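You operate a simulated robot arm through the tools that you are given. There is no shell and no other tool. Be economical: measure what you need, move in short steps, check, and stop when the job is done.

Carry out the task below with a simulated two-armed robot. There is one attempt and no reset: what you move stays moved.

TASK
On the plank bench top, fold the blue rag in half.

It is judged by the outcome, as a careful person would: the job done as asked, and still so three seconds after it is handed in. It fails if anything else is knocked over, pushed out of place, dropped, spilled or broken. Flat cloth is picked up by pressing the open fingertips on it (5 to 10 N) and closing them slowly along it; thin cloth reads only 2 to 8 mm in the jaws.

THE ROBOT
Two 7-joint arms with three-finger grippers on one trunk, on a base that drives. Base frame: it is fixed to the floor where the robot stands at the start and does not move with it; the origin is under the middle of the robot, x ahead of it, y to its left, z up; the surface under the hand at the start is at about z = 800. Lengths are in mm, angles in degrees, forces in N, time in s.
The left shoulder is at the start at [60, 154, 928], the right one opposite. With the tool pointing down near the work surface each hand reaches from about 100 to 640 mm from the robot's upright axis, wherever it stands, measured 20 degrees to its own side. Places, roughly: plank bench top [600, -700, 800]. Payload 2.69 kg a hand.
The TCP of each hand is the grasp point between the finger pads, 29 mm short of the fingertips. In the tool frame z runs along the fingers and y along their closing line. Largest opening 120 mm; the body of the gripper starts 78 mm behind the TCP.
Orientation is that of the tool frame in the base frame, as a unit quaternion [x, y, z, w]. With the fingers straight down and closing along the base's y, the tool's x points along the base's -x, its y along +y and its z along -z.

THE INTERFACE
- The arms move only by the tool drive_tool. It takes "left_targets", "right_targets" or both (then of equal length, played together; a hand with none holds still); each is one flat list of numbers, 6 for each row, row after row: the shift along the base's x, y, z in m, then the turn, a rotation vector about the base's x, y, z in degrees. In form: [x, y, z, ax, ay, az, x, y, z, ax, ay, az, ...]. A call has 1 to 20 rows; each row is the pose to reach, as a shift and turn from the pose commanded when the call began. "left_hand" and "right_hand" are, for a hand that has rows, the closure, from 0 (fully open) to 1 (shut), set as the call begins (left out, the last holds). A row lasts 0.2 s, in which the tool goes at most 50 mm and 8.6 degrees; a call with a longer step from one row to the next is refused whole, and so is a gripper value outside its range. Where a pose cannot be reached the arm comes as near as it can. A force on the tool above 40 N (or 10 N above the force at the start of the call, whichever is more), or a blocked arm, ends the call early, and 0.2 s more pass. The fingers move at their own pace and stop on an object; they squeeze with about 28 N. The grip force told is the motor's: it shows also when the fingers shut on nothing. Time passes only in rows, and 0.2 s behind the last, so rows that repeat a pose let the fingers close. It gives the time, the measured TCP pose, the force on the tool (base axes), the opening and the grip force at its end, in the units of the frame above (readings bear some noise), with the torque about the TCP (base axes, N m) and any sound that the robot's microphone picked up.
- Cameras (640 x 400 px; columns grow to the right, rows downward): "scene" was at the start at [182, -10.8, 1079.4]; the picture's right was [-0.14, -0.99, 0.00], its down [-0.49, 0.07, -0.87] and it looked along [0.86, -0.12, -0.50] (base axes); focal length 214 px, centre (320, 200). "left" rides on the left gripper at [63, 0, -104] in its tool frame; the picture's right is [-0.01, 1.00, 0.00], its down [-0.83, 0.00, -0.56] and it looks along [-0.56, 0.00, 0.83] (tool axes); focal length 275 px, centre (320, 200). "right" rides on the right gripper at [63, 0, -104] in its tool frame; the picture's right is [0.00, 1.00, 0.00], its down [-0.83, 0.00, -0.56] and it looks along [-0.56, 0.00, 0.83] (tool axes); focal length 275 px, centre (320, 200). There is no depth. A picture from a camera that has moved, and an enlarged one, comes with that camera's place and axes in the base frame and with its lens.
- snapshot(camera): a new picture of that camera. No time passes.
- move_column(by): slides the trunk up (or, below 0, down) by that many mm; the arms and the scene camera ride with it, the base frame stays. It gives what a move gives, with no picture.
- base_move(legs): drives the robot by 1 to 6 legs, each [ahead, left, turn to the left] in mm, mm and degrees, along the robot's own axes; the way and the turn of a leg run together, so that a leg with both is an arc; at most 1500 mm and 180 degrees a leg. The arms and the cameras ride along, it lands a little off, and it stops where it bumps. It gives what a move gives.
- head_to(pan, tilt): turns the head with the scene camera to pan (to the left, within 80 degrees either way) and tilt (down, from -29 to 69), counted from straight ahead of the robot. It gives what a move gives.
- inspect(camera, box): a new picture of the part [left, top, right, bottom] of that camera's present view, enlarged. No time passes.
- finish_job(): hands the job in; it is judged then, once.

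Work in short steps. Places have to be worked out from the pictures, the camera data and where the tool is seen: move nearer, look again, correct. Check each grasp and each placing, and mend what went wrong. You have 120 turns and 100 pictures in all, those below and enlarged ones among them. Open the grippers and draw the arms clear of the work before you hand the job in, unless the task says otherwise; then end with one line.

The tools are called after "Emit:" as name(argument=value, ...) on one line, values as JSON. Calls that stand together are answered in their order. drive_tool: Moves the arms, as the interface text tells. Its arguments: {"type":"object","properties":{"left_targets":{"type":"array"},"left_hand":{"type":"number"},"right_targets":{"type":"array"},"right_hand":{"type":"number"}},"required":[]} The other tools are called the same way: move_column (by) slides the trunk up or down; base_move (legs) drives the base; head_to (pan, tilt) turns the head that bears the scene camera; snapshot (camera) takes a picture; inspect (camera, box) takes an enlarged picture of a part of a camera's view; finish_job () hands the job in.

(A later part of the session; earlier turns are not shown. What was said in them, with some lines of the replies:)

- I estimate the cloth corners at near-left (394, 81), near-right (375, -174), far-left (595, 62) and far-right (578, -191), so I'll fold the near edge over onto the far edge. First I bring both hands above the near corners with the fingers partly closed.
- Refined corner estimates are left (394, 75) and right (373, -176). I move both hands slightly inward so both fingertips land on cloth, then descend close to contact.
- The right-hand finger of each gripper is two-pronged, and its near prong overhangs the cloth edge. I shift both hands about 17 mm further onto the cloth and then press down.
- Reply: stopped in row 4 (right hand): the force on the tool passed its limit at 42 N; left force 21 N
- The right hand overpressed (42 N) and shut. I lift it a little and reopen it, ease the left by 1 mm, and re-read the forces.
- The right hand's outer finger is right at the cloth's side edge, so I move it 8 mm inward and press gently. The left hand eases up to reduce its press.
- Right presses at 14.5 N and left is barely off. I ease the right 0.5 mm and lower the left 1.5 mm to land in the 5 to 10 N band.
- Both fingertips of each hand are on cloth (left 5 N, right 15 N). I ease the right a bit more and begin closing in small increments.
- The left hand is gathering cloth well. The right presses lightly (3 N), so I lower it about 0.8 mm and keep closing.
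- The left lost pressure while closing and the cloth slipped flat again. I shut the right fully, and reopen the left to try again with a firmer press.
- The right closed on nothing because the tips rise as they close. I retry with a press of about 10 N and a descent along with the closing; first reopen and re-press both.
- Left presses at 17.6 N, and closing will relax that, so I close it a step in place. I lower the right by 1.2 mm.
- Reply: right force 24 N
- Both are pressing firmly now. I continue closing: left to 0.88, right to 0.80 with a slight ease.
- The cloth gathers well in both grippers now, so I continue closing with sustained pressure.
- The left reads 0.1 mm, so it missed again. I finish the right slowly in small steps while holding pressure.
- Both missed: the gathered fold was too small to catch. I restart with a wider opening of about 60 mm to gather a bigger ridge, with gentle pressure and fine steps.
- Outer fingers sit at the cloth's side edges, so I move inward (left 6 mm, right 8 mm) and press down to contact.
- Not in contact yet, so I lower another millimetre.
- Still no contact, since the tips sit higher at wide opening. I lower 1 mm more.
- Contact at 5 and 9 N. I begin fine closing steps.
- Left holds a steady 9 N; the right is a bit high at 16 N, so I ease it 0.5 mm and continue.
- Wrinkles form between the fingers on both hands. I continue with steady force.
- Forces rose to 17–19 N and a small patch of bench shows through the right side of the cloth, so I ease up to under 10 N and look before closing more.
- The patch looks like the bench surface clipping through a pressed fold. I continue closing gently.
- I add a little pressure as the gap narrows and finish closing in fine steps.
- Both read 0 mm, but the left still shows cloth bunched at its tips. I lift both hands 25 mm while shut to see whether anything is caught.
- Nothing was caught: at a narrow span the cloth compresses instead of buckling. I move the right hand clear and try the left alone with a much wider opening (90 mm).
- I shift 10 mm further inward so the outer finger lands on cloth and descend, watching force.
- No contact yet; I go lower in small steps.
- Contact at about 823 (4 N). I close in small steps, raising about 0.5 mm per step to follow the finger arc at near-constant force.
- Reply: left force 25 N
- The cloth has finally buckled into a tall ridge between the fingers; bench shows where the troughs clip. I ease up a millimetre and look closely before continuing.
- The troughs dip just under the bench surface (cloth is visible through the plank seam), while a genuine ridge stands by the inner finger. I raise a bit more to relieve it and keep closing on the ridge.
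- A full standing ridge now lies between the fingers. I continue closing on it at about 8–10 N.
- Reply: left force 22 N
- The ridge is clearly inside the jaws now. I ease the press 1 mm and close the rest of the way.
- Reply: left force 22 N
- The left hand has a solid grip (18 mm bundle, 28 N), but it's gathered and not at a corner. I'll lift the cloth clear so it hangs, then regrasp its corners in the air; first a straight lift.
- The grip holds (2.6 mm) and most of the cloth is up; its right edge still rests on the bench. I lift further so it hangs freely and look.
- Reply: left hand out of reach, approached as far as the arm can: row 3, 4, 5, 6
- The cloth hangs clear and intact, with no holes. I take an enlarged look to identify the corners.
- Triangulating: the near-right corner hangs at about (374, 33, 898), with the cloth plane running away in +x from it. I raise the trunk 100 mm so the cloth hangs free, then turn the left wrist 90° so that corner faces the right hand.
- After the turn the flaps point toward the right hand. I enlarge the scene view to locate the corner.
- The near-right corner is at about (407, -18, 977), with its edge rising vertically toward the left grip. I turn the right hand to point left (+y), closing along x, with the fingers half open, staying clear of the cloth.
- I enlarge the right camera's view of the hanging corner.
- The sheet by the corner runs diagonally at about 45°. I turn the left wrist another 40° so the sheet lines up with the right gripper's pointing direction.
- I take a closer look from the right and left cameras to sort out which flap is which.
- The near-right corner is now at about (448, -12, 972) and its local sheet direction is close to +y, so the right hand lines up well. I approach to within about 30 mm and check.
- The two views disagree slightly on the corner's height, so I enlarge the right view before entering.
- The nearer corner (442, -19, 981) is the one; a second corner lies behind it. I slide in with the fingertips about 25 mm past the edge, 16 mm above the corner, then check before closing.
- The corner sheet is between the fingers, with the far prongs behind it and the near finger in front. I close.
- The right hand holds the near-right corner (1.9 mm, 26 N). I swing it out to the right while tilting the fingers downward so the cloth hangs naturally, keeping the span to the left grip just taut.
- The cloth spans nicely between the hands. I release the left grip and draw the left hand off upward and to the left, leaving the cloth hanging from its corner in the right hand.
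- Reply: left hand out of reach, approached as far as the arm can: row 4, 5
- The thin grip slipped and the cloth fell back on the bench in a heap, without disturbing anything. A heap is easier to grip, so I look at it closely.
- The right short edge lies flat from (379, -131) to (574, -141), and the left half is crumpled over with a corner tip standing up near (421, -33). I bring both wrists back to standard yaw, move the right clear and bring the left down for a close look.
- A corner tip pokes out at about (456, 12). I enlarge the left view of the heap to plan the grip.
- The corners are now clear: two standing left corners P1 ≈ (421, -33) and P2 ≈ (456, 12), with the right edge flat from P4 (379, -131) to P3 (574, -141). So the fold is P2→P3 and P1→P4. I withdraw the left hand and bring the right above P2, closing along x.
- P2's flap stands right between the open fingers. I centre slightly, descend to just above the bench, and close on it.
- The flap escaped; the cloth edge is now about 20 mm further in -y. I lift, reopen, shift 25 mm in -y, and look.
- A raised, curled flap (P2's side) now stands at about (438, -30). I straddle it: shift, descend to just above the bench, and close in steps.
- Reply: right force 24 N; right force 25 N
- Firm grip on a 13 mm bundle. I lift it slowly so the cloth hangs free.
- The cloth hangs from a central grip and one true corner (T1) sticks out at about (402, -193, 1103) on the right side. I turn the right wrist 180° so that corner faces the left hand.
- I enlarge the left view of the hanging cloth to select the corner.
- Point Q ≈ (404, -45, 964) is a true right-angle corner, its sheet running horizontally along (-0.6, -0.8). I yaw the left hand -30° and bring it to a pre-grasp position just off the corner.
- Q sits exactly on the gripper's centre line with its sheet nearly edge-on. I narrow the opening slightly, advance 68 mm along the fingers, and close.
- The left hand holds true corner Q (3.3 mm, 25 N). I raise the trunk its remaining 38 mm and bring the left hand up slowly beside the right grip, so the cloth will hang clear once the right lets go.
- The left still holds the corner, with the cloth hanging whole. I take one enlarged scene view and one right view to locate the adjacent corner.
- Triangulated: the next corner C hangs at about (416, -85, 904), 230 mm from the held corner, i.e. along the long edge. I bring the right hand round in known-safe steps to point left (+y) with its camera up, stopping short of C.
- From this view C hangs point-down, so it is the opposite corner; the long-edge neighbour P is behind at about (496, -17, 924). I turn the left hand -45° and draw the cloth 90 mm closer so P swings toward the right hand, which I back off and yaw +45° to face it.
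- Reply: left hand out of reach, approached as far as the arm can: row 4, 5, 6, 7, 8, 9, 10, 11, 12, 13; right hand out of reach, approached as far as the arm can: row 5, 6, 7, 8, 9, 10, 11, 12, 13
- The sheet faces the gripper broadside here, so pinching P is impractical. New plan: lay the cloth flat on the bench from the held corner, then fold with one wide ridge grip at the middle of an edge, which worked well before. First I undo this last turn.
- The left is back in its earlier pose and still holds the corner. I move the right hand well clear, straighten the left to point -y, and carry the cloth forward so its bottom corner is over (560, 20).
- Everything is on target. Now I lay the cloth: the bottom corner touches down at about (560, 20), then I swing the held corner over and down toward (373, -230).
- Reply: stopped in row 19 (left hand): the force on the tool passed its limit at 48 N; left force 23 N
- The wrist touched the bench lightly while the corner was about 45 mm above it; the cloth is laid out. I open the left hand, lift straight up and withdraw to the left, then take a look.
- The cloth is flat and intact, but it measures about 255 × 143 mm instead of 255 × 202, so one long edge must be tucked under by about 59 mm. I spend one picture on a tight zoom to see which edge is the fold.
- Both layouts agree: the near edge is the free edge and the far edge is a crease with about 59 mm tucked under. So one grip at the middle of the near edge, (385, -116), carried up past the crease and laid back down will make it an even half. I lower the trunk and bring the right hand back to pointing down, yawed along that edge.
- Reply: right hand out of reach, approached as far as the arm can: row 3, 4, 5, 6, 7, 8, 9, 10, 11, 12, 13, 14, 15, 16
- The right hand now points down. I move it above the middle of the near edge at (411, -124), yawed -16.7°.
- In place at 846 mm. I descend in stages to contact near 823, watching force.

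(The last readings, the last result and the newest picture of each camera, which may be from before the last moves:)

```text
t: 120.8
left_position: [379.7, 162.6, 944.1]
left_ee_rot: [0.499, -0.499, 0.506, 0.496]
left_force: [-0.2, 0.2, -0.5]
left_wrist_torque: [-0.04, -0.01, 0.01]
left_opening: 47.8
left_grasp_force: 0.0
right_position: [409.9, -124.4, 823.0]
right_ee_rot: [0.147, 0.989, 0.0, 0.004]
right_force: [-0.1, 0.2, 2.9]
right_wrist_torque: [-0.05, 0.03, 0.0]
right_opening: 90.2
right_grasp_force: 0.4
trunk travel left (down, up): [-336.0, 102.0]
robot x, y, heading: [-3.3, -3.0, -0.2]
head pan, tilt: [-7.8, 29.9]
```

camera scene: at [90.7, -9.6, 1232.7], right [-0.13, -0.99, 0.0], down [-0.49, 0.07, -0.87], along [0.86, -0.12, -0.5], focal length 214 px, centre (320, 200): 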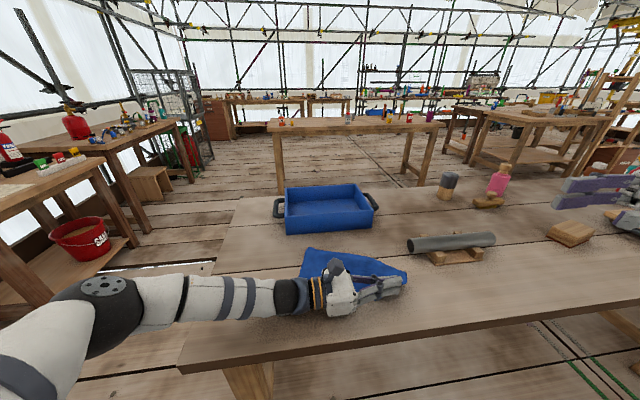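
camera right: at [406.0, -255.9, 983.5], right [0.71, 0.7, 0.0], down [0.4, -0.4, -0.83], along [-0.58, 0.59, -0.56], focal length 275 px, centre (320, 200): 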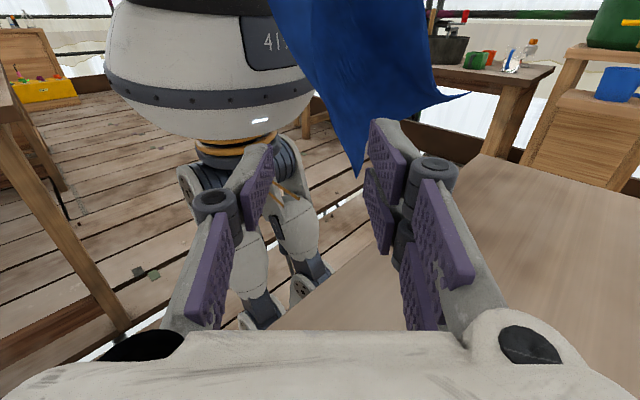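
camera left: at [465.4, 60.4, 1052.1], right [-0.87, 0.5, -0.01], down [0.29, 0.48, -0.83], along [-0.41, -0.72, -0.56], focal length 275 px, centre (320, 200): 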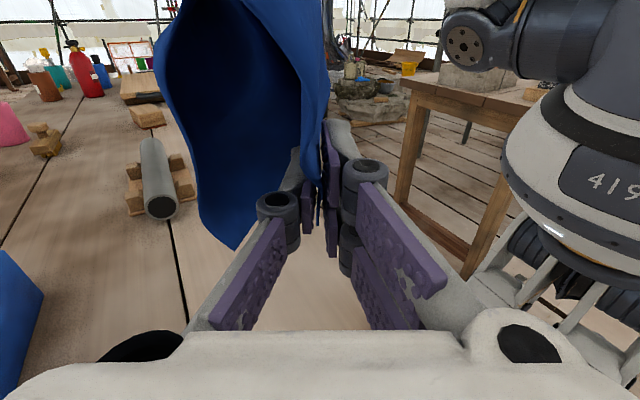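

Contact at 823 (3 N), as before. I run the closing sequence that worked, raising slightly with each step.

Emit:
drive_tool(right_targets=[0, 0, 0, 0, 0, 0], right_hand=0.29)

Emit:
drive_tool(right_targets=[0, 0, 0.0006, 0, 0, 0], right_hand=0.33)

Emit:
drive_tool(right_targets=[0, 0, 0.0006, 0, 0, 0], right_hand=0.37)

Emit:
drive_tool(right_targets=[0, 0, 0.0006, 0, 0, 0], right_hand=0.41)

```text
t: 121.2
left_position: [379.6, 162.7, 944.0]
left_ee_rot: [0.499, -0.5, 0.506, 0.496]
left_force: [0.3, 0.5, 0.5]
left_wrist_torque: [0.01, 0.0, -0.01]
left_opening: 48.1
left_grasp_force: 0.0
right_position: [410.4, -124.5, 824.9]
right_ee_rot: [0.148, 0.989, 0.002, 0.005]
right_force: [-0.1, 0.2, 15.9]
right_wrist_torque: [0.28, 0.01, -0.02]
right_opening: 86.4
right_grasp_force: 8.1
trunk travel left (down, up): [-336.0, 102.0]
robot x, y, heading: [-1.4, 5.1, -0.2]
head pan, tilt: [-7.8, 29.9]
```

```text
t: 121.6
left_position: [379.3, 162.8, 944.4]
left_ee_rot: [0.499, -0.499, 0.506, 0.495]
left_force: [0.6, -0.5, -0.2]
left_wrist_torque: [0.0, -0.01, 0.03]
left_opening: 47.9
left_grasp_force: 0.1
right_position: [409.7, -125.1, 823.9]
right_ee_rot: [0.149, 0.989, 0.001, 0.005]
right_force: [2.1, 1.1, 19.4]
right_wrist_torque: [0.31, -0.08, -0.08]
right_opening: 83.8
right_grasp_force: 8.5
trunk travel left (down, up): [-336.0, 102.0]
robot x, y, heading: [-3.4, 0.9, 0.1]
head pan, tilt: [-7.8, 29.9]
```

```text
t: 122.0
left_position: [380.7, 163.1, 945.0]
left_ee_rot: [0.498, -0.5, 0.505, 0.496]
left_force: [-0.2, -0.1, 0.0]
left_wrist_torque: [0.0, -0.04, 0.04]
left_opening: 48.1
left_grasp_force: 0.2
right_position: [407.9, -125.6, 822.7]
right_ee_rot: [0.147, 0.989, -0.002, 0.002]
right_force: [0.1, -0.1, 7.5]
right_wrist_torque: [0.03, -0.02, 0.02]
right_opening: 79.8
right_grasp_force: 0.1
trunk travel left (down, up): [-336.0, 102.0]
robot x, y, heading: [-1.4, -0.2, 0.0]
head pan, tilt: [-7.8, 29.9]
```

```text
t: 122.4
left_position: [380.1, 164.0, 944.1]
left_ee_rot: [0.499, -0.5, 0.505, 0.496]
left_force: [-0.1, -0.9, 0.1]
left_wrist_torque: [0.03, -0.05, 0.0]
left_opening: 47.8
left_grasp_force: 0.1
right_position: [407.9, -125.3, 824.3]
right_ee_rot: [0.148, 0.989, 0.0, 0.002]
right_force: [-0.3, 0.8, 10.9]
right_wrist_torque: [0.12, -0.03, 0.02]
right_opening: 74.0
right_grasp_force: 6.7
trunk travel left (down, up): [-336.0, 102.0]
robot x, y, heading: [-0.9, 0.9, 0.0]
head pan, tilt: [-7.8, 29.9]
```

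The readings closely match the successful run (74 mm, 6.7 N grip resistance). I continue the same sequence.

Emit:
drive_tool(right_targets=[0, 0, 0.0007, 0, 0, 0, 0, 0, 0.0007, 0, 0, 0])

Emit:
drive_tool(right_targets=[0, 0, 0.001, 0, 0, 0], right_hand=0.46)

Emit:
drive_tool(right_targets=[0, 0, 0.0008, 0, 0, 0], right_hand=0.51)

Emit:
drive_tool(right_targets=[0, 0, 0.0006, 0, 0, 0], right_hand=0.56)

Emit:
drive_tool(right_targets=[0, 0, 0.0005, 0, 0, 0], right_hand=0.61)

Emit:
drive_tool(right_targets=[0, 0, 0.0003, 0, 0, 0], right_hand=0.66)

```text
t: 123.0
left_position: [380.0, 162.3, 944.5]
left_ee_rot: [0.499, -0.499, 0.505, 0.496]
left_force: [0.4, -0.6, -0.1]
left_wrist_torque: [-0.03, 0.0, -0.01]
left_opening: 47.9
left_grasp_force: 0.0
right_position: [410.2, -124.2, 825.2]
right_ee_rot: [0.147, 0.989, 0.0, 0.005]
right_force: [-0.1, -0.5, 12.9]
right_wrist_torque: [0.19, -0.01, -0.03]
right_opening: 71.5
right_grasp_force: 6.2
trunk travel left (down, up): [-336.0, 102.0]
robot x, y, heading: [0.2, -0.7, 0.1]
head pan, tilt: [-7.8, 29.9]
```

```text
t: 123.4
left_position: [379.5, 163.4, 944.5]
left_ee_rot: [0.499, -0.5, 0.505, 0.496]
left_force: [0.0, 0.6, 0.5]
left_wrist_torque: [-0.03, 0.02, 0.01]
left_opening: 48.0
left_grasp_force: 0.1
right_position: [409.1, -124.5, 826.4]
right_ee_rot: [0.148, 0.989, 0.0, 0.005]
right_force: [0.0, 0.3, 9.9]
right_wrist_torque: [0.1, 0.03, 0.04]
right_opening: 65.8
right_grasp_force: 0.0
trunk travel left (down, up): [-336.0, 102.0]
robot x, y, heading: [0.4, -0.6, -0.1]
head pan, tilt: [-7.8, 29.9]
```

```text
t: 123.8
left_position: [379.3, 163.0, 944.5]
left_ee_rot: [0.499, -0.5, 0.506, 0.496]
left_force: [0.7, 0.7, -0.2]
left_wrist_torque: [-0.02, -0.03, -0.02]
left_opening: 48.0
left_grasp_force: 0.0
right_position: [409.3, -124.7, 827.7]
right_ee_rot: [0.148, 0.989, 0.001, 0.003]
right_force: [0.2, 2.1, 12.9]
right_wrist_torque: [0.18, -0.03, 0.01]
right_opening: 59.4
right_grasp_force: 5.6
trunk travel left (down, up): [-336.0, 102.0]
robot x, y, heading: [0.2, -2.4, -0.0]
head pan, tilt: [-7.8, 29.9]
```

```text
t: 124.2
left_position: [381.0, 162.7, 944.8]
left_ee_rot: [0.499, -0.5, 0.505, 0.497]
left_force: [-0.6, 0.6, 0.1]
left_wrist_torque: [-0.01, 0.0, 0.01]
left_opening: 47.9
left_grasp_force: 0.0
right_position: [408.8, -126.0, 828.7]
right_ee_rot: [0.148, 0.989, 0.0, 0.004]
right_force: [0.8, -1.0, 10.4]
right_wrist_torque: [0.05, -0.03, 0.02]
right_opening: 54.9
right_grasp_force: 0.1
trunk travel left (down, up): [-336.0, 102.0]
robot x, y, heading: [0.4, -1.6, -0.2]
head pan, tilt: [-7.8, 29.9]
```

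```text
t: 124.6
left_position: [380.3, 163.1, 944.7]
left_ee_rot: [0.499, -0.5, 0.505, 0.496]
left_force: [0.1, 1.3, 0.0]
left_wrist_torque: [0.01, -0.03, 0.0]
left_opening: 48.0
left_grasp_force: 0.1
right_position: [409.9, -125.6, 829.5]
right_ee_rot: [0.148, 0.989, 0.0, 0.004]
right_force: [0.1, -1.0, 9.3]
right_wrist_torque: [0.05, 0.03, 0.03]
right_opening: 48.6
right_grasp_force: 0.1
trunk travel left (down, up): [-336.0, 102.0]
robot x, y, heading: [1.1, 1.4, 0.1]
head pan, tilt: [-7.8, 29.9]
```

```text
t: 125.0
left_position: [379.6, 163.4, 944.1]
left_ee_rot: [0.499, -0.499, 0.505, 0.496]
left_force: [0.1, -0.6, 0.2]
left_wrist_torque: [0.0, 0.04, 0.02]
left_opening: 48.0
left_grasp_force: 0.1
right_position: [409.3, -125.1, 828.6]
right_ee_rot: [0.148, 0.989, 0.0, 0.005]
right_force: [0.7, -0.8, 11.5]
right_wrist_torque: [0.04, -0.04, -0.02]
right_opening: 41.9
right_grasp_force: 0.1
trunk travel left (down, up): [-336.0, 102.0]
robot x, y, heading: [0.2, -1.3, 0.3]
head pan, tilt: [-7.8, 29.9]
```

Pressure stays steady at about 10 N. I finish closing onto the ridge.

Emit:
drive_tool(right_targets=[0, 0, 0.0002, 0, 0, 0], right_hand=0.71)

Emit:
drive_tool(right_targets=[0, 0, -0.0001, 0, 0, 0], right_hand=0.76)

Emit:
drive_tool(right_targets=[0, 0, 0, 0, 0, 0], right_hand=0.82)

Emit:
drive_tool(right_targets=[0, 0, -0.0002, 0, 0, 0], right_hand=0.88)

Emit:
drive_tool(right_targets=[0, 0, -0.0003, 0, 0, 0], right_hand=0.94)

Emit:
drive_tool(right_targets=[0, 0, 0, 0, 0, 0, 0, 0, 0, 0, 0, 0], right_hand=1.0)

```text
t: 125.4
left_position: [379.3, 162.3, 945.3]
left_ee_rot: [0.498, -0.5, 0.505, 0.497]
left_force: [0.4, -0.7, 0.6]
left_wrist_torque: [-0.04, -0.02, 0.02]
left_opening: 47.8
left_grasp_force: 0.1
right_position: [408.6, -124.7, 828.6]
right_ee_rot: [0.147, 0.989, 0.001, 0.004]
right_force: [-1.3, -1.4, 12.2]
right_wrist_torque: [0.07, 0.03, 0.0]
right_opening: 33.9
right_grasp_force: 0.0
trunk travel left (down, up): [-336.0, 102.0]
robot x, y, heading: [1.0, 0.6, 0.3]
head pan, tilt: [-7.8, 29.9]
```

```text
t: 125.8
left_position: [379.3, 163.4, 945.1]
left_ee_rot: [0.499, -0.499, 0.506, 0.496]
left_force: [-0.4, 0.3, 1.0]
left_wrist_torque: [0.02, -0.02, -0.02]
left_opening: 47.9
left_grasp_force: 0.1
right_position: [409.1, -124.6, 828.8]
right_ee_rot: [0.148, 0.989, 0.0, 0.004]
right_force: [-0.2, 0.4, 11.2]
right_wrist_torque: [0.1, 0.04, 0.01]
right_opening: 29.6
right_grasp_force: 0.1
trunk travel left (down, up): [-336.0, 102.0]
robot x, y, heading: [0.7, -0.5, 0.3]
head pan, tilt: [-7.8, 29.9]
```

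```text
t: 126.2
left_position: [379.4, 162.9, 944.1]
left_ee_rot: [0.499, -0.5, 0.506, 0.496]
left_force: [-0.3, 0.0, 0.5]
left_wrist_torque: [0.01, 0.01, 0.0]
left_opening: 48.0
left_grasp_force: 0.1
right_position: [409.7, -124.9, 828.6]
right_ee_rot: [0.148, 0.989, 0.0, 0.004]
right_force: [-0.4, -0.9, 11.9]
right_wrist_torque: [0.06, 0.01, 0.02]
right_opening: 19.5
right_grasp_force: 0.1
trunk travel left (down, up): [-336.0, 102.0]
robot x, y, heading: [0.8, -1.4, -0.0]
head pan, tilt: [-7.8, 29.9]
```

```text
t: 126.6
left_position: [379.0, 164.7, 944.8]
left_ee_rot: [0.499, -0.5, 0.506, 0.496]
left_force: [0.8, 0.3, 0.6]
left_wrist_torque: [0.02, 0.02, 0.01]
left_opening: 47.8
left_grasp_force: 0.0
right_position: [408.9, -123.3, 829.3]
right_ee_rot: [0.148, 0.989, 0.0, 0.004]
right_force: [-1.8, -0.1, 10.3]
right_wrist_torque: [0.06, 0.06, 0.02]
right_opening: 12.4
right_grasp_force: 0.1
trunk travel left (down, up): [-336.0, 102.0]
robot x, y, heading: [2.3, 1.0, -0.1]
head pan, tilt: [-7.8, 29.9]
```

```text
t: 127.0
left_position: [380.0, 162.9, 944.4]
left_ee_rot: [0.499, -0.5, 0.506, 0.496]
left_force: [0.7, 0.2, -0.9]
left_wrist_torque: [0.01, 0.02, 0.02]
left_opening: 48.0
left_grasp_force: 0.1
right_position: [408.9, -125.1, 828.5]
right_ee_rot: [0.148, 0.989, 0.0, 0.004]
right_force: [-0.2, -0.1, 7.3]
right_wrist_torque: [-0.01, 0.05, 0.04]
right_opening: 6.4
right_grasp_force: 0.0
trunk travel left (down, up): [-336.0, 102.0]
robot x, y, heading: [-0.2, 3.6, 0.1]
head pan, tilt: [-7.8, 29.9]
```

```text
t: 127.6
left_position: [379.7, 163.4, 945.5]
left_ee_rot: [0.499, -0.499, 0.505, 0.496]
left_force: [0.3, -0.1, 0.0]
left_wrist_torque: [-0.01, 0.0, 0.01]
left_opening: 47.9
left_grasp_force: 0.1
right_position: [409.5, -124.6, 828.1]
right_ee_rot: [0.147, 0.989, 0.0, 0.003]
right_force: [1.3, 1.2, 2.9]
right_wrist_torque: [-0.06, 0.04, -0.05]
right_opening: 3.6
right_grasp_force: 30.9
trunk travel left (down, up): [-336.0, 102.0]
robot x, y, heading: [-1.6, -0.2, 0.1]
head pan, tilt: [-7.8, 29.9]
```

Gripped: 3.6 mm at 31 N. I lift and move part of the way toward the far side, then spend one picture to confirm which layers came up.

Emit:
drive_tool(right_targets=[0, 0, 0.01, 0, 0, 0, 0.005, -0.001, 0.02, 0, 0, 0, 0.012, -0.004, 0.034, 0, 0, 0, 0.022, -0.007, 0.048, 0, 0, 0, 0.033, -0.01, 0.062, 0, 0, 0, 0.045, -0.013, 0.076, 0, 0, 0, 0.057, -0.017, 0.09, 0, 0, 0, 0.057, -0.017, 0.09, 0, 0, 0])

Emit:
inspect(camera="scene", box=[240, 200, 460, 350])

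```text
t: 129.4
left_position: [379.7, 163.9, 945.6]
left_ee_rot: [0.499, -0.499, 0.506, 0.496]
left_force: [-0.3, -0.3, 0.4]
left_wrist_torque: [-0.01, -0.02, 0.01]
left_opening: 48.1
left_grasp_force: 0.0
right_position: [466.5, -142.1, 918.4]
right_ee_rot: [0.147, 0.989, 0.0, 0.004]
right_force: [2.0, 2.6, 0.7]
right_wrist_torque: [-0.2, 0.15, 0.0]
right_opening: 2.8
right_grasp_force: 30.1
trunk travel left (down, up): [-336.0, 102.0]
robot x, y, heading: [3.6, -2.1, -0.0]
head pan, tilt: [-7.8, 29.9]
```

```text
2.67 times, centred on (350, 275) of scene
camera zoom: at [171.2, -10.4, 1117.5], right [-0.13, -0.99, 0.0], down [-0.49, 0.07, -0.87], along [0.86, -0.12, -0.5], focal length 572 px, centre (240, 0)
```

zoom: 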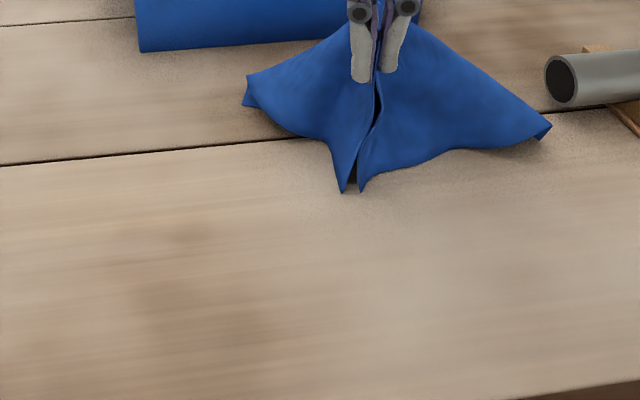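

Held at the middle of its long edge, the cloth drapes symmetrically, with the two near corners hanging side by side: it folds itself in half about its midline. I'll use that: lift it fully so it hangs like a closed book, then lay it on its side.

Emit:
drive_tool(right_targets=[0, 0, 0.01, 0, 0, 0, 0, 0, 0.02, 0, 0, 0, 0, 0, 0.03, 0, 0, 0, 0, 0, 0.04, 0, 0, 0, 0, 0, 0.05, 0, 0, 0, 0, 0, 0.06, 0, 0, 0, 0, 0, 0.07, 0, 0, 0])

Emit:
move_column(by=98)

Emit:
drive_tool(right_targets=[0, 0.012, 0.002, 0, 0, 0, 0, 0.024, 0.004, 0, 0, 0, 0, 0.036, 0.006, 0, 0, 0, 0, 0.048, 0.008, 0, 0, 0, 0, 0.06, 0.01, 0, 0, 0, 0, 0.072, 0.012, 0, 0, 0, 0, 0.084, 0.014, 0, 0, 0, 0, 0.096, 0.016, 0, 0, 0, 0, 0.108, 0.018, 0, 0, 0, 0, 0.112, 0.02, 0, 0, 0, 0, 0.112, 0.02, 0, 0, 0, 0, 0.112, 0.02, 0, 0, 0, 0, 0.112, 0.02, 0, 0, 0])

```text
t: 131.0
left_position: [380.2, 163.5, 943.7]
left_ee_rot: [0.5, -0.499, 0.505, 0.496]
left_force: [-0.6, 0.3, 0.3]
left_wrist_torque: [-0.06, 0.01, -0.02]
left_opening: 47.8
left_grasp_force: 0.0
right_position: [468.0, -141.4, 988.2]
right_ee_rot: [0.148, 0.989, 0.0, 0.003]
right_force: [-0.8, 1.1, -0.9]
right_wrist_torque: [-0.01, -0.04, 0.0]
right_opening: 4.1
right_grasp_force: 28.0
trunk travel left (down, up): [-336.0, 102.0]
robot x, y, heading: [-0.9, -2.7, 0.1]
head pan, tilt: [-7.8, 29.9]
```

```text
t: 132.3
left_position: [380.7, 163.0, 1042.6]
left_ee_rot: [0.498, -0.499, 0.505, 0.497]
left_force: [0.0, -0.2, -0.8]
left_wrist_torque: [-0.03, 0.03, 0.0]
left_opening: 48.1
left_grasp_force: 0.1
right_position: [466.8, -143.4, 1085.0]
right_ee_rot: [0.148, 0.989, -0.001, 0.002]
right_force: [0.4, 0.7, 0.2]
right_wrist_torque: [0.0, 0.0, 0.03]
right_opening: 3.2
right_grasp_force: 26.2
trunk travel left (down, up): [-434.0, 4.0]
robot x, y, heading: [-1.6, 1.8, -0.0]
head pan, tilt: [-7.8, 29.9]
```

```text
t: 135.2
left_position: [379.9, 162.7, 1042.1]
left_ee_rot: [0.499, -0.499, 0.506, 0.496]
left_force: [0.7, 1.1, -0.2]
left_wrist_torque: [-0.01, 0.03, -0.03]
left_opening: 48.0
left_grasp_force: 0.0
right_position: [467.7, -29.3, 1104.6]
right_ee_rot: [0.147, 0.989, 0.001, 0.004]
right_force: [0.2, 1.1, -0.7]
right_wrist_torque: [0.0, 0.0, 0.03]
right_opening: 3.2
right_grasp_force: 26.3
trunk travel left (down, up): [-434.0, 4.0]
robot x, y, heading: [2.4, -1.5, 0.0]
head pan, tilt: [-7.8, 29.9]
```

Still held firmly (3.2 mm). The layers hang in the plane perpendicular to the finger-closing line, so I lay the book sideways along that line toward -y, lowering along an arc until the grip is just above the bench.

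Emit:
drive_tool(right_targets=[0.005, 0, -0.022, 0, 0, 0, 0.01, 0, -0.043, 0, 0, 0, 0.008, -0.024, -0.045, 0, 0, 0, 0.006, -0.048, -0.055, 0, 0, 0, -0.0015, -0.072, -0.062, 0, 0, 0, -0.009, -0.096, -0.072, 0, 0, 0, -0.016, -0.12, -0.087, 0, 0, 0, -0.023, -0.144, -0.105, 0, 0, 0, -0.029, -0.163, -0.125, 0, 0, 0, -0.0345, -0.182, -0.147, 0, 0, 0, -0.039, -0.198, -0.173, 0, 0, 0, -0.043, -0.211, -0.2, 0, 0, 0, -0.046, -0.22, -0.23, 0, 0, 0, -0.048, -0.226, -0.255, 0, 0, 0, -0.049, -0.23, -0.268, 0, 0, 0, -0.049, -0.23, -0.268, 0, 0, 0])

```text
t: 138.6
left_position: [379.4, 162.4, 1041.9]
left_ee_rot: [0.499, -0.5, 0.506, 0.496]
left_force: [0.4, -0.2, -0.5]
left_wrist_torque: [-0.04, 0.04, -0.02]
left_opening: 47.8
left_grasp_force: 0.0
right_position: [415.5, -260.0, 839.1]
right_ee_rot: [0.147, 0.989, 0.0, 0.004]
right_force: [-1.6, 0.6, 6.6]
right_wrist_torque: [0.08, -0.1, -0.01]
right_opening: 3.7
right_grasp_force: 27.9
trunk travel left (down, up): [-434.0, 4.0]
robot x, y, heading: [0.2, -4.2, 0.1]
head pan, tilt: [-7.8, 29.9]
```

Laid down with the grip just above the bench. I release gently with a small opening, lift straight up, and move the right hand clear.

Emit:
drive_tool(right_targets=[0, 0, 0, 0, 0, 0, 0, 0, 0, 0, 0, 0, 0, 0, 0.004, 0, 0, 0, 0, 0, 0.012, 0, 0, 0, 0, 0, 0.025, 0, 0, 0, 0, 0, 0.045, 0, 0, 0], right_hand=0.82)

Emit:
drive_tool(right_targets=[0, 0, 0.03, 0, 0, 0, 0, -0.01, 0.07, 0, 0, 0, 0, -0.03, 0.11, 0, 0, 0, -0.01, -0.06, 0.15, 0, 0, 0, -0.02, -0.09, 0.17, 0, 0, 0, -0.03, -0.12, 0.18, 0, 0, 0, -0.03, -0.12, 0.18, 0, 0, 0], right_hand=0.6)

Emit:
inspect(camera="scene", box=[240, 210, 460, 350])

```text
t: 139.9
left_position: [381.1, 164.4, 1042.8]
left_ee_rot: [0.5, -0.499, 0.506, 0.496]
left_force: [-1.1, -0.1, -0.5]
left_wrist_torque: [0.0, -0.01, 0.01]
left_opening: 48.0
left_grasp_force: 0.1
right_position: [416.7, -261.2, 883.2]
right_ee_rot: [0.148, 0.989, 0.0, 0.004]
right_force: [-0.3, -0.4, 0.3]
right_wrist_torque: [0.0, -0.05, 0.0]
right_opening: 21.6
right_grasp_force: 0.2
trunk travel left (down, up): [-434.0, 4.0]
robot x, y, heading: [-1.9, -2.6, 0.3]
head pan, tilt: [-7.8, 29.9]
```

```text
refused: row 4 steps farther than a row can; nothing moved
```

```text
2.86 times, centred on (350, 280) of scene
camera zoom: at [95.2, -10.5, 1230.7], right [-0.13, -0.99, 0.0], down [-0.49, 0.07, -0.87], along [0.86, -0.12, -0.5], focal length 613 px, centre (234, -29)
```

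zoom: 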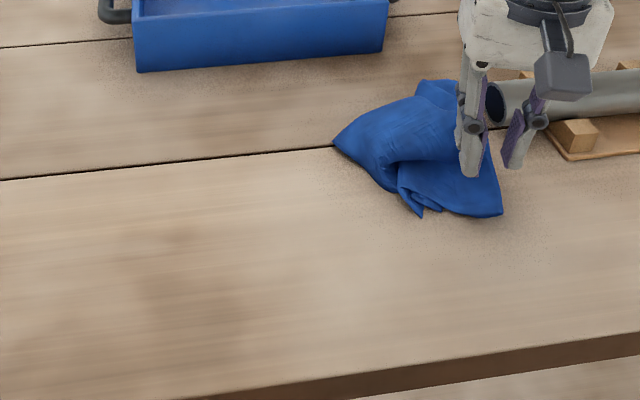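

My last picture shows the cloth bunched because it was laid too short. I have no pictures left, but I know where the grip was released, so I go back down over the same ridge, regrasp by feel, and re-lay it with a proper pull.

Emit:
drive_tool(right_targets=[0, 0, -0.015, 0, 0, 0, 0, 0, -0.03, 0, 0, 0, 0, 0, -0.044, 0, 0, 0, 0, 0, -0.051, 0, 0, 0], right_hand=0.55)

Emit:
drive_tool(right_targets=[0, 0, 0, 0, 0, 0, 0, 0, 0, 0, 0, 0], right_hand=0.78)

Emit:
drive_tool(right_targets=[0, 0, 0, 0, 0, 0, 0, 0, 0, 0, 0, 0, 0, 0, 0, 0, 0, 0], right_hand=1.0)

```text
t: 140.9
left_position: [379.1, 163.6, 1042.8]
left_ee_rot: [0.499, -0.5, 0.505, 0.496]
left_force: [-0.3, -0.8, -0.2]
left_wrist_torque: [-0.03, -0.02, 0.03]
left_opening: 47.9
left_grasp_force: 0.0
right_position: [418.2, -259.8, 832.8]
right_ee_rot: [0.148, 0.989, 0.0, 0.005]
right_force: [-0.8, 1.0, 5.0]
right_wrist_torque: [0.14, -0.11, -0.01]
right_opening: 54.8
right_grasp_force: 0.6
trunk travel left (down, up): [-434.0, 4.0]
robot x, y, heading: [0.7, -0.5, -0.1]
head pan, tilt: [-7.8, 29.9]
```

```text
t: 141.6
left_position: [380.8, 164.4, 1042.5]
left_ee_rot: [0.498, -0.5, 0.505, 0.496]
left_force: [-0.3, 0.8, -0.6]
left_wrist_torque: [-0.01, 0.0, -0.03]
left_opening: 48.0
left_grasp_force: 0.0
right_position: [417.1, -260.6, 833.2]
right_ee_rot: [0.148, 0.989, 0.0, 0.005]
right_force: [0.3, 0.2, 9.6]
right_wrist_torque: [0.13, -0.14, -0.02]
right_opening: 26.0
right_grasp_force: 0.1
trunk travel left (down, up): [-434.0, 4.0]
robot x, y, heading: [-0.6, 1.6, 0.1]
head pan, tilt: [-7.8, 29.9]
```

```text
t: 142.3
left_position: [380.9, 163.3, 1042.6]
left_ee_rot: [0.499, -0.5, 0.505, 0.496]
left_force: [-1.0, -0.1, -0.4]
left_wrist_torque: [0.0, -0.01, -0.02]
left_opening: 48.2
left_grasp_force: 0.0
right_position: [418.3, -261.0, 831.6]
right_ee_rot: [0.147, 0.989, 0.001, 0.003]
right_force: [0.1, -0.6, 0.6]
right_wrist_torque: [0.07, -0.03, 0.0]
right_opening: 3.3
right_grasp_force: 25.6
trunk travel left (down, up): [-434.0, 4.0]
robot x, y, heading: [-2.1, -1.9, 0.1]
head pan, tilt: [-7.8, 29.9]
```

Regrasped (3.3 mm, 26 N). I lift it again so it hangs as a closed book, squaring the yaw to zero, and let it settle.

Emit:
drive_tool(right_targets=[0, 0.002, 0.015, 0, 0, 0, 0, 0.004, 0.035, 0, 0, 0, 0, 0.006, 0.055, 0, 0, 1, 0, 0.008, 0.08, 0, 0, 3, 0.001, 0.01, 0.105, 0, 0, 5, 0.002, 0.012, 0.13, 0, 0, 7, 0.003, 0.014, 0.155, 0, 0, 9, 0.004, 0.016, 0.18, 0, 0, 11, 0.005, 0.02, 0.205, 0, 0, 13, 0.006, 0.025, 0.23, 0, 0, 15, 0.008, 0.03, 0.255, 0, 0, 16.7, 0.01, 0.035, 0.275, 0, 0, 16.7, 0.012, 0.035, 0.28, 0, 0, 16.7, 0.012, 0.035, 0.28, 0, 0, 16.7, 0.012, 0.035, 0.28, 0, 0, 16.7, 0.012, 0.035, 0.28, 0, 0, 16.7, 0.012, 0.035, 0.28, 0, 0, 16.7, 0.012, 0.035, 0.28, 0, 0, 16.7])

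```text
t: 146.2
left_position: [381.5, 163.6, 1043.4]
left_ee_rot: [0.499, -0.5, 0.505, 0.496]
left_force: [0.0, -0.4, 0.8]
left_wrist_torque: [-0.01, 0.0, -0.01]
left_opening: 48.2
left_grasp_force: 0.1
right_position: [429.2, -225.6, 1111.5]
right_ee_rot: [0.003, 1.0, 0.0, 0.003]
right_force: [0.8, -0.6, -0.1]
right_wrist_torque: [0.18, -0.02, 0.02]
right_opening: 3.1
right_grasp_force: 26.4
trunk travel left (down, up): [-434.0, 4.0]
robot x, y, heading: [-0.7, -0.3, 0.1]
head pan, tilt: [-7.8, 29.9]
```

It hangs settled. I lay it toward +y in one long low sweep: anchor the bottom first, then pull straight to take out slack at the end.

Emit:
drive_tool(right_targets=[0, 0, -0.02, 0, 0, 0, 0, 0, -0.045, 0, 0, 0, 0, 0, -0.066, 0, 0, 0, 0, 0.025, -0.081, 0, 0, 0, 0, 0.05, -0.096, 0, 0, 0, 0, 0.075, -0.111, 0, 0, 0, 0, 0.1, -0.129, 0, 0, 0, 0, 0.125, -0.149, 0, 0, 0, 0, 0.15, -0.171, 0, 0, 0, 0, 0.175, -0.196, 0, 0, 0, 0, 0.195, -0.219, 0, 0, 0, 0, 0.215, -0.243, 0, 0, 0, 0, 0.232, -0.261, 0, 0, 0, 0, 0.245, -0.271, 0, 0, 0, 0, 0.256, -0.275, 0, 0, 0, 0, 0.266, -0.276, 0, 0, 0, 0, 0.274, -0.276, 0, 0, 0, 0, 0.274, -0.276, 0, 0, 0])

Emit:
drive_tool(right_targets=[0, 0, 0, 0, 0, 0, 0, 0, 0, 0, 0, 0, 0, 0, 0.004, 0, 0, 0, 0, 0, 0.012, 0, 0, 0, 0, 0, 0.03, 0, 0, 0, 0, 0, 0.06, 0, 0, 0, 0, 0, 0.1, 0, 0, 0], right_hand=0.85)

```text
t: 149.9
left_position: [380.0, 163.7, 1042.0]
left_ee_rot: [0.499, -0.5, 0.506, 0.496]
left_force: [-0.3, -0.2, -0.2]
left_wrist_torque: [0.0, 0.03, -0.01]
left_opening: 47.9
left_grasp_force: 0.2
right_position: [430.4, 46.8, 836.6]
right_ee_rot: [0.006, 1.0, 0.001, 0.003]
right_force: [0.4, 1.8, -0.5]
right_wrist_torque: [0.03, -0.01, 0.02]
right_opening: 3.3
right_grasp_force: 26.6
trunk travel left (down, up): [-434.0, 4.0]
robot x, y, heading: [1.8, 1.9, 0.0]
head pan, tilt: [-7.8, 29.9]
```

```text
t: 151.6
left_position: [379.6, 163.9, 1042.7]
left_ee_rot: [0.499, -0.499, 0.506, 0.496]
left_force: [0.7, 0.0, -0.2]
left_wrist_torque: [0.0, 0.0, 0.01]
left_opening: 47.9
left_grasp_force: 0.2
right_position: [430.1, 48.9, 938.5]
right_ee_rot: [0.001, 1.0, 0.002, 0.005]
right_force: [0.1, 0.9, -0.4]
right_wrist_torque: [0.0, 0.0, 0.01]
right_opening: 18.1
right_grasp_force: 0.0
trunk travel left (down, up): [-434.0, 4.0]
robot x, y, heading: [-2.8, 1.4, 0.1]
head pan, tilt: [-7.8, 29.9]
```

The cloth is laid and released. I draw the right hand up and away with the gripper open, staying well above everything.

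Emit:
drive_tool(right_targets=[0, 0, 0.04, 0, 0, 0, 0, 0, 0.08, 0, 0, 0, 0, 0, 0.12, 0, 0, 0, -0.01, -0.04, 0.13, 0, 0, 0, -0.02, -0.08, 0.13, 0, 0, 0, -0.03, -0.12, 0.13, 0, 0, 0, -0.04, -0.16, 0.13, 0, 0, 0, -0.05, -0.2, 0.13, 0, 0, 0, -0.05, -0.24, 0.13, 0, 0, 0, -0.05, -0.26, 0.13, 0, 0, 0], right_hand=0.4)

```text
t: 153.8
left_position: [380.4, 162.6, 1042.6]
left_ee_rot: [0.499, -0.5, 0.505, 0.496]
left_force: [0.4, -0.6, -0.4]
left_wrist_torque: [0.0, -0.02, 0.01]
left_opening: 47.8
left_grasp_force: 0.0
right_position: [380.0, -211.1, 1066.0]
right_ee_rot: [0.003, 1.0, 0.0, 0.004]
right_force: [0.5, 0.3, -0.1]
right_wrist_torque: [0.01, -0.03, 0.04]
right_opening: 72.2
right_grasp_force: 0.0
trunk travel left (down, up): [-434.0, 4.0]
robot x, y, heading: [-0.6, 0.1, 0.3]
head pan, tilt: [-7.8, 29.9]
```

Both hands are open and clear of the work, and there are no pictures left to check with, so I hand the job in.

Emit:
finish_job()

```text
The job is handed in.
```

I handed the job in, but I can't confirm the rag is neatly folded in half: I laid it doubled over on the bench without being able to see it, because I had used up all my pictures. The last one, taken before that final attempt, showed it bunched up. In the pictures I took, nothing else looked knocked over or moved.
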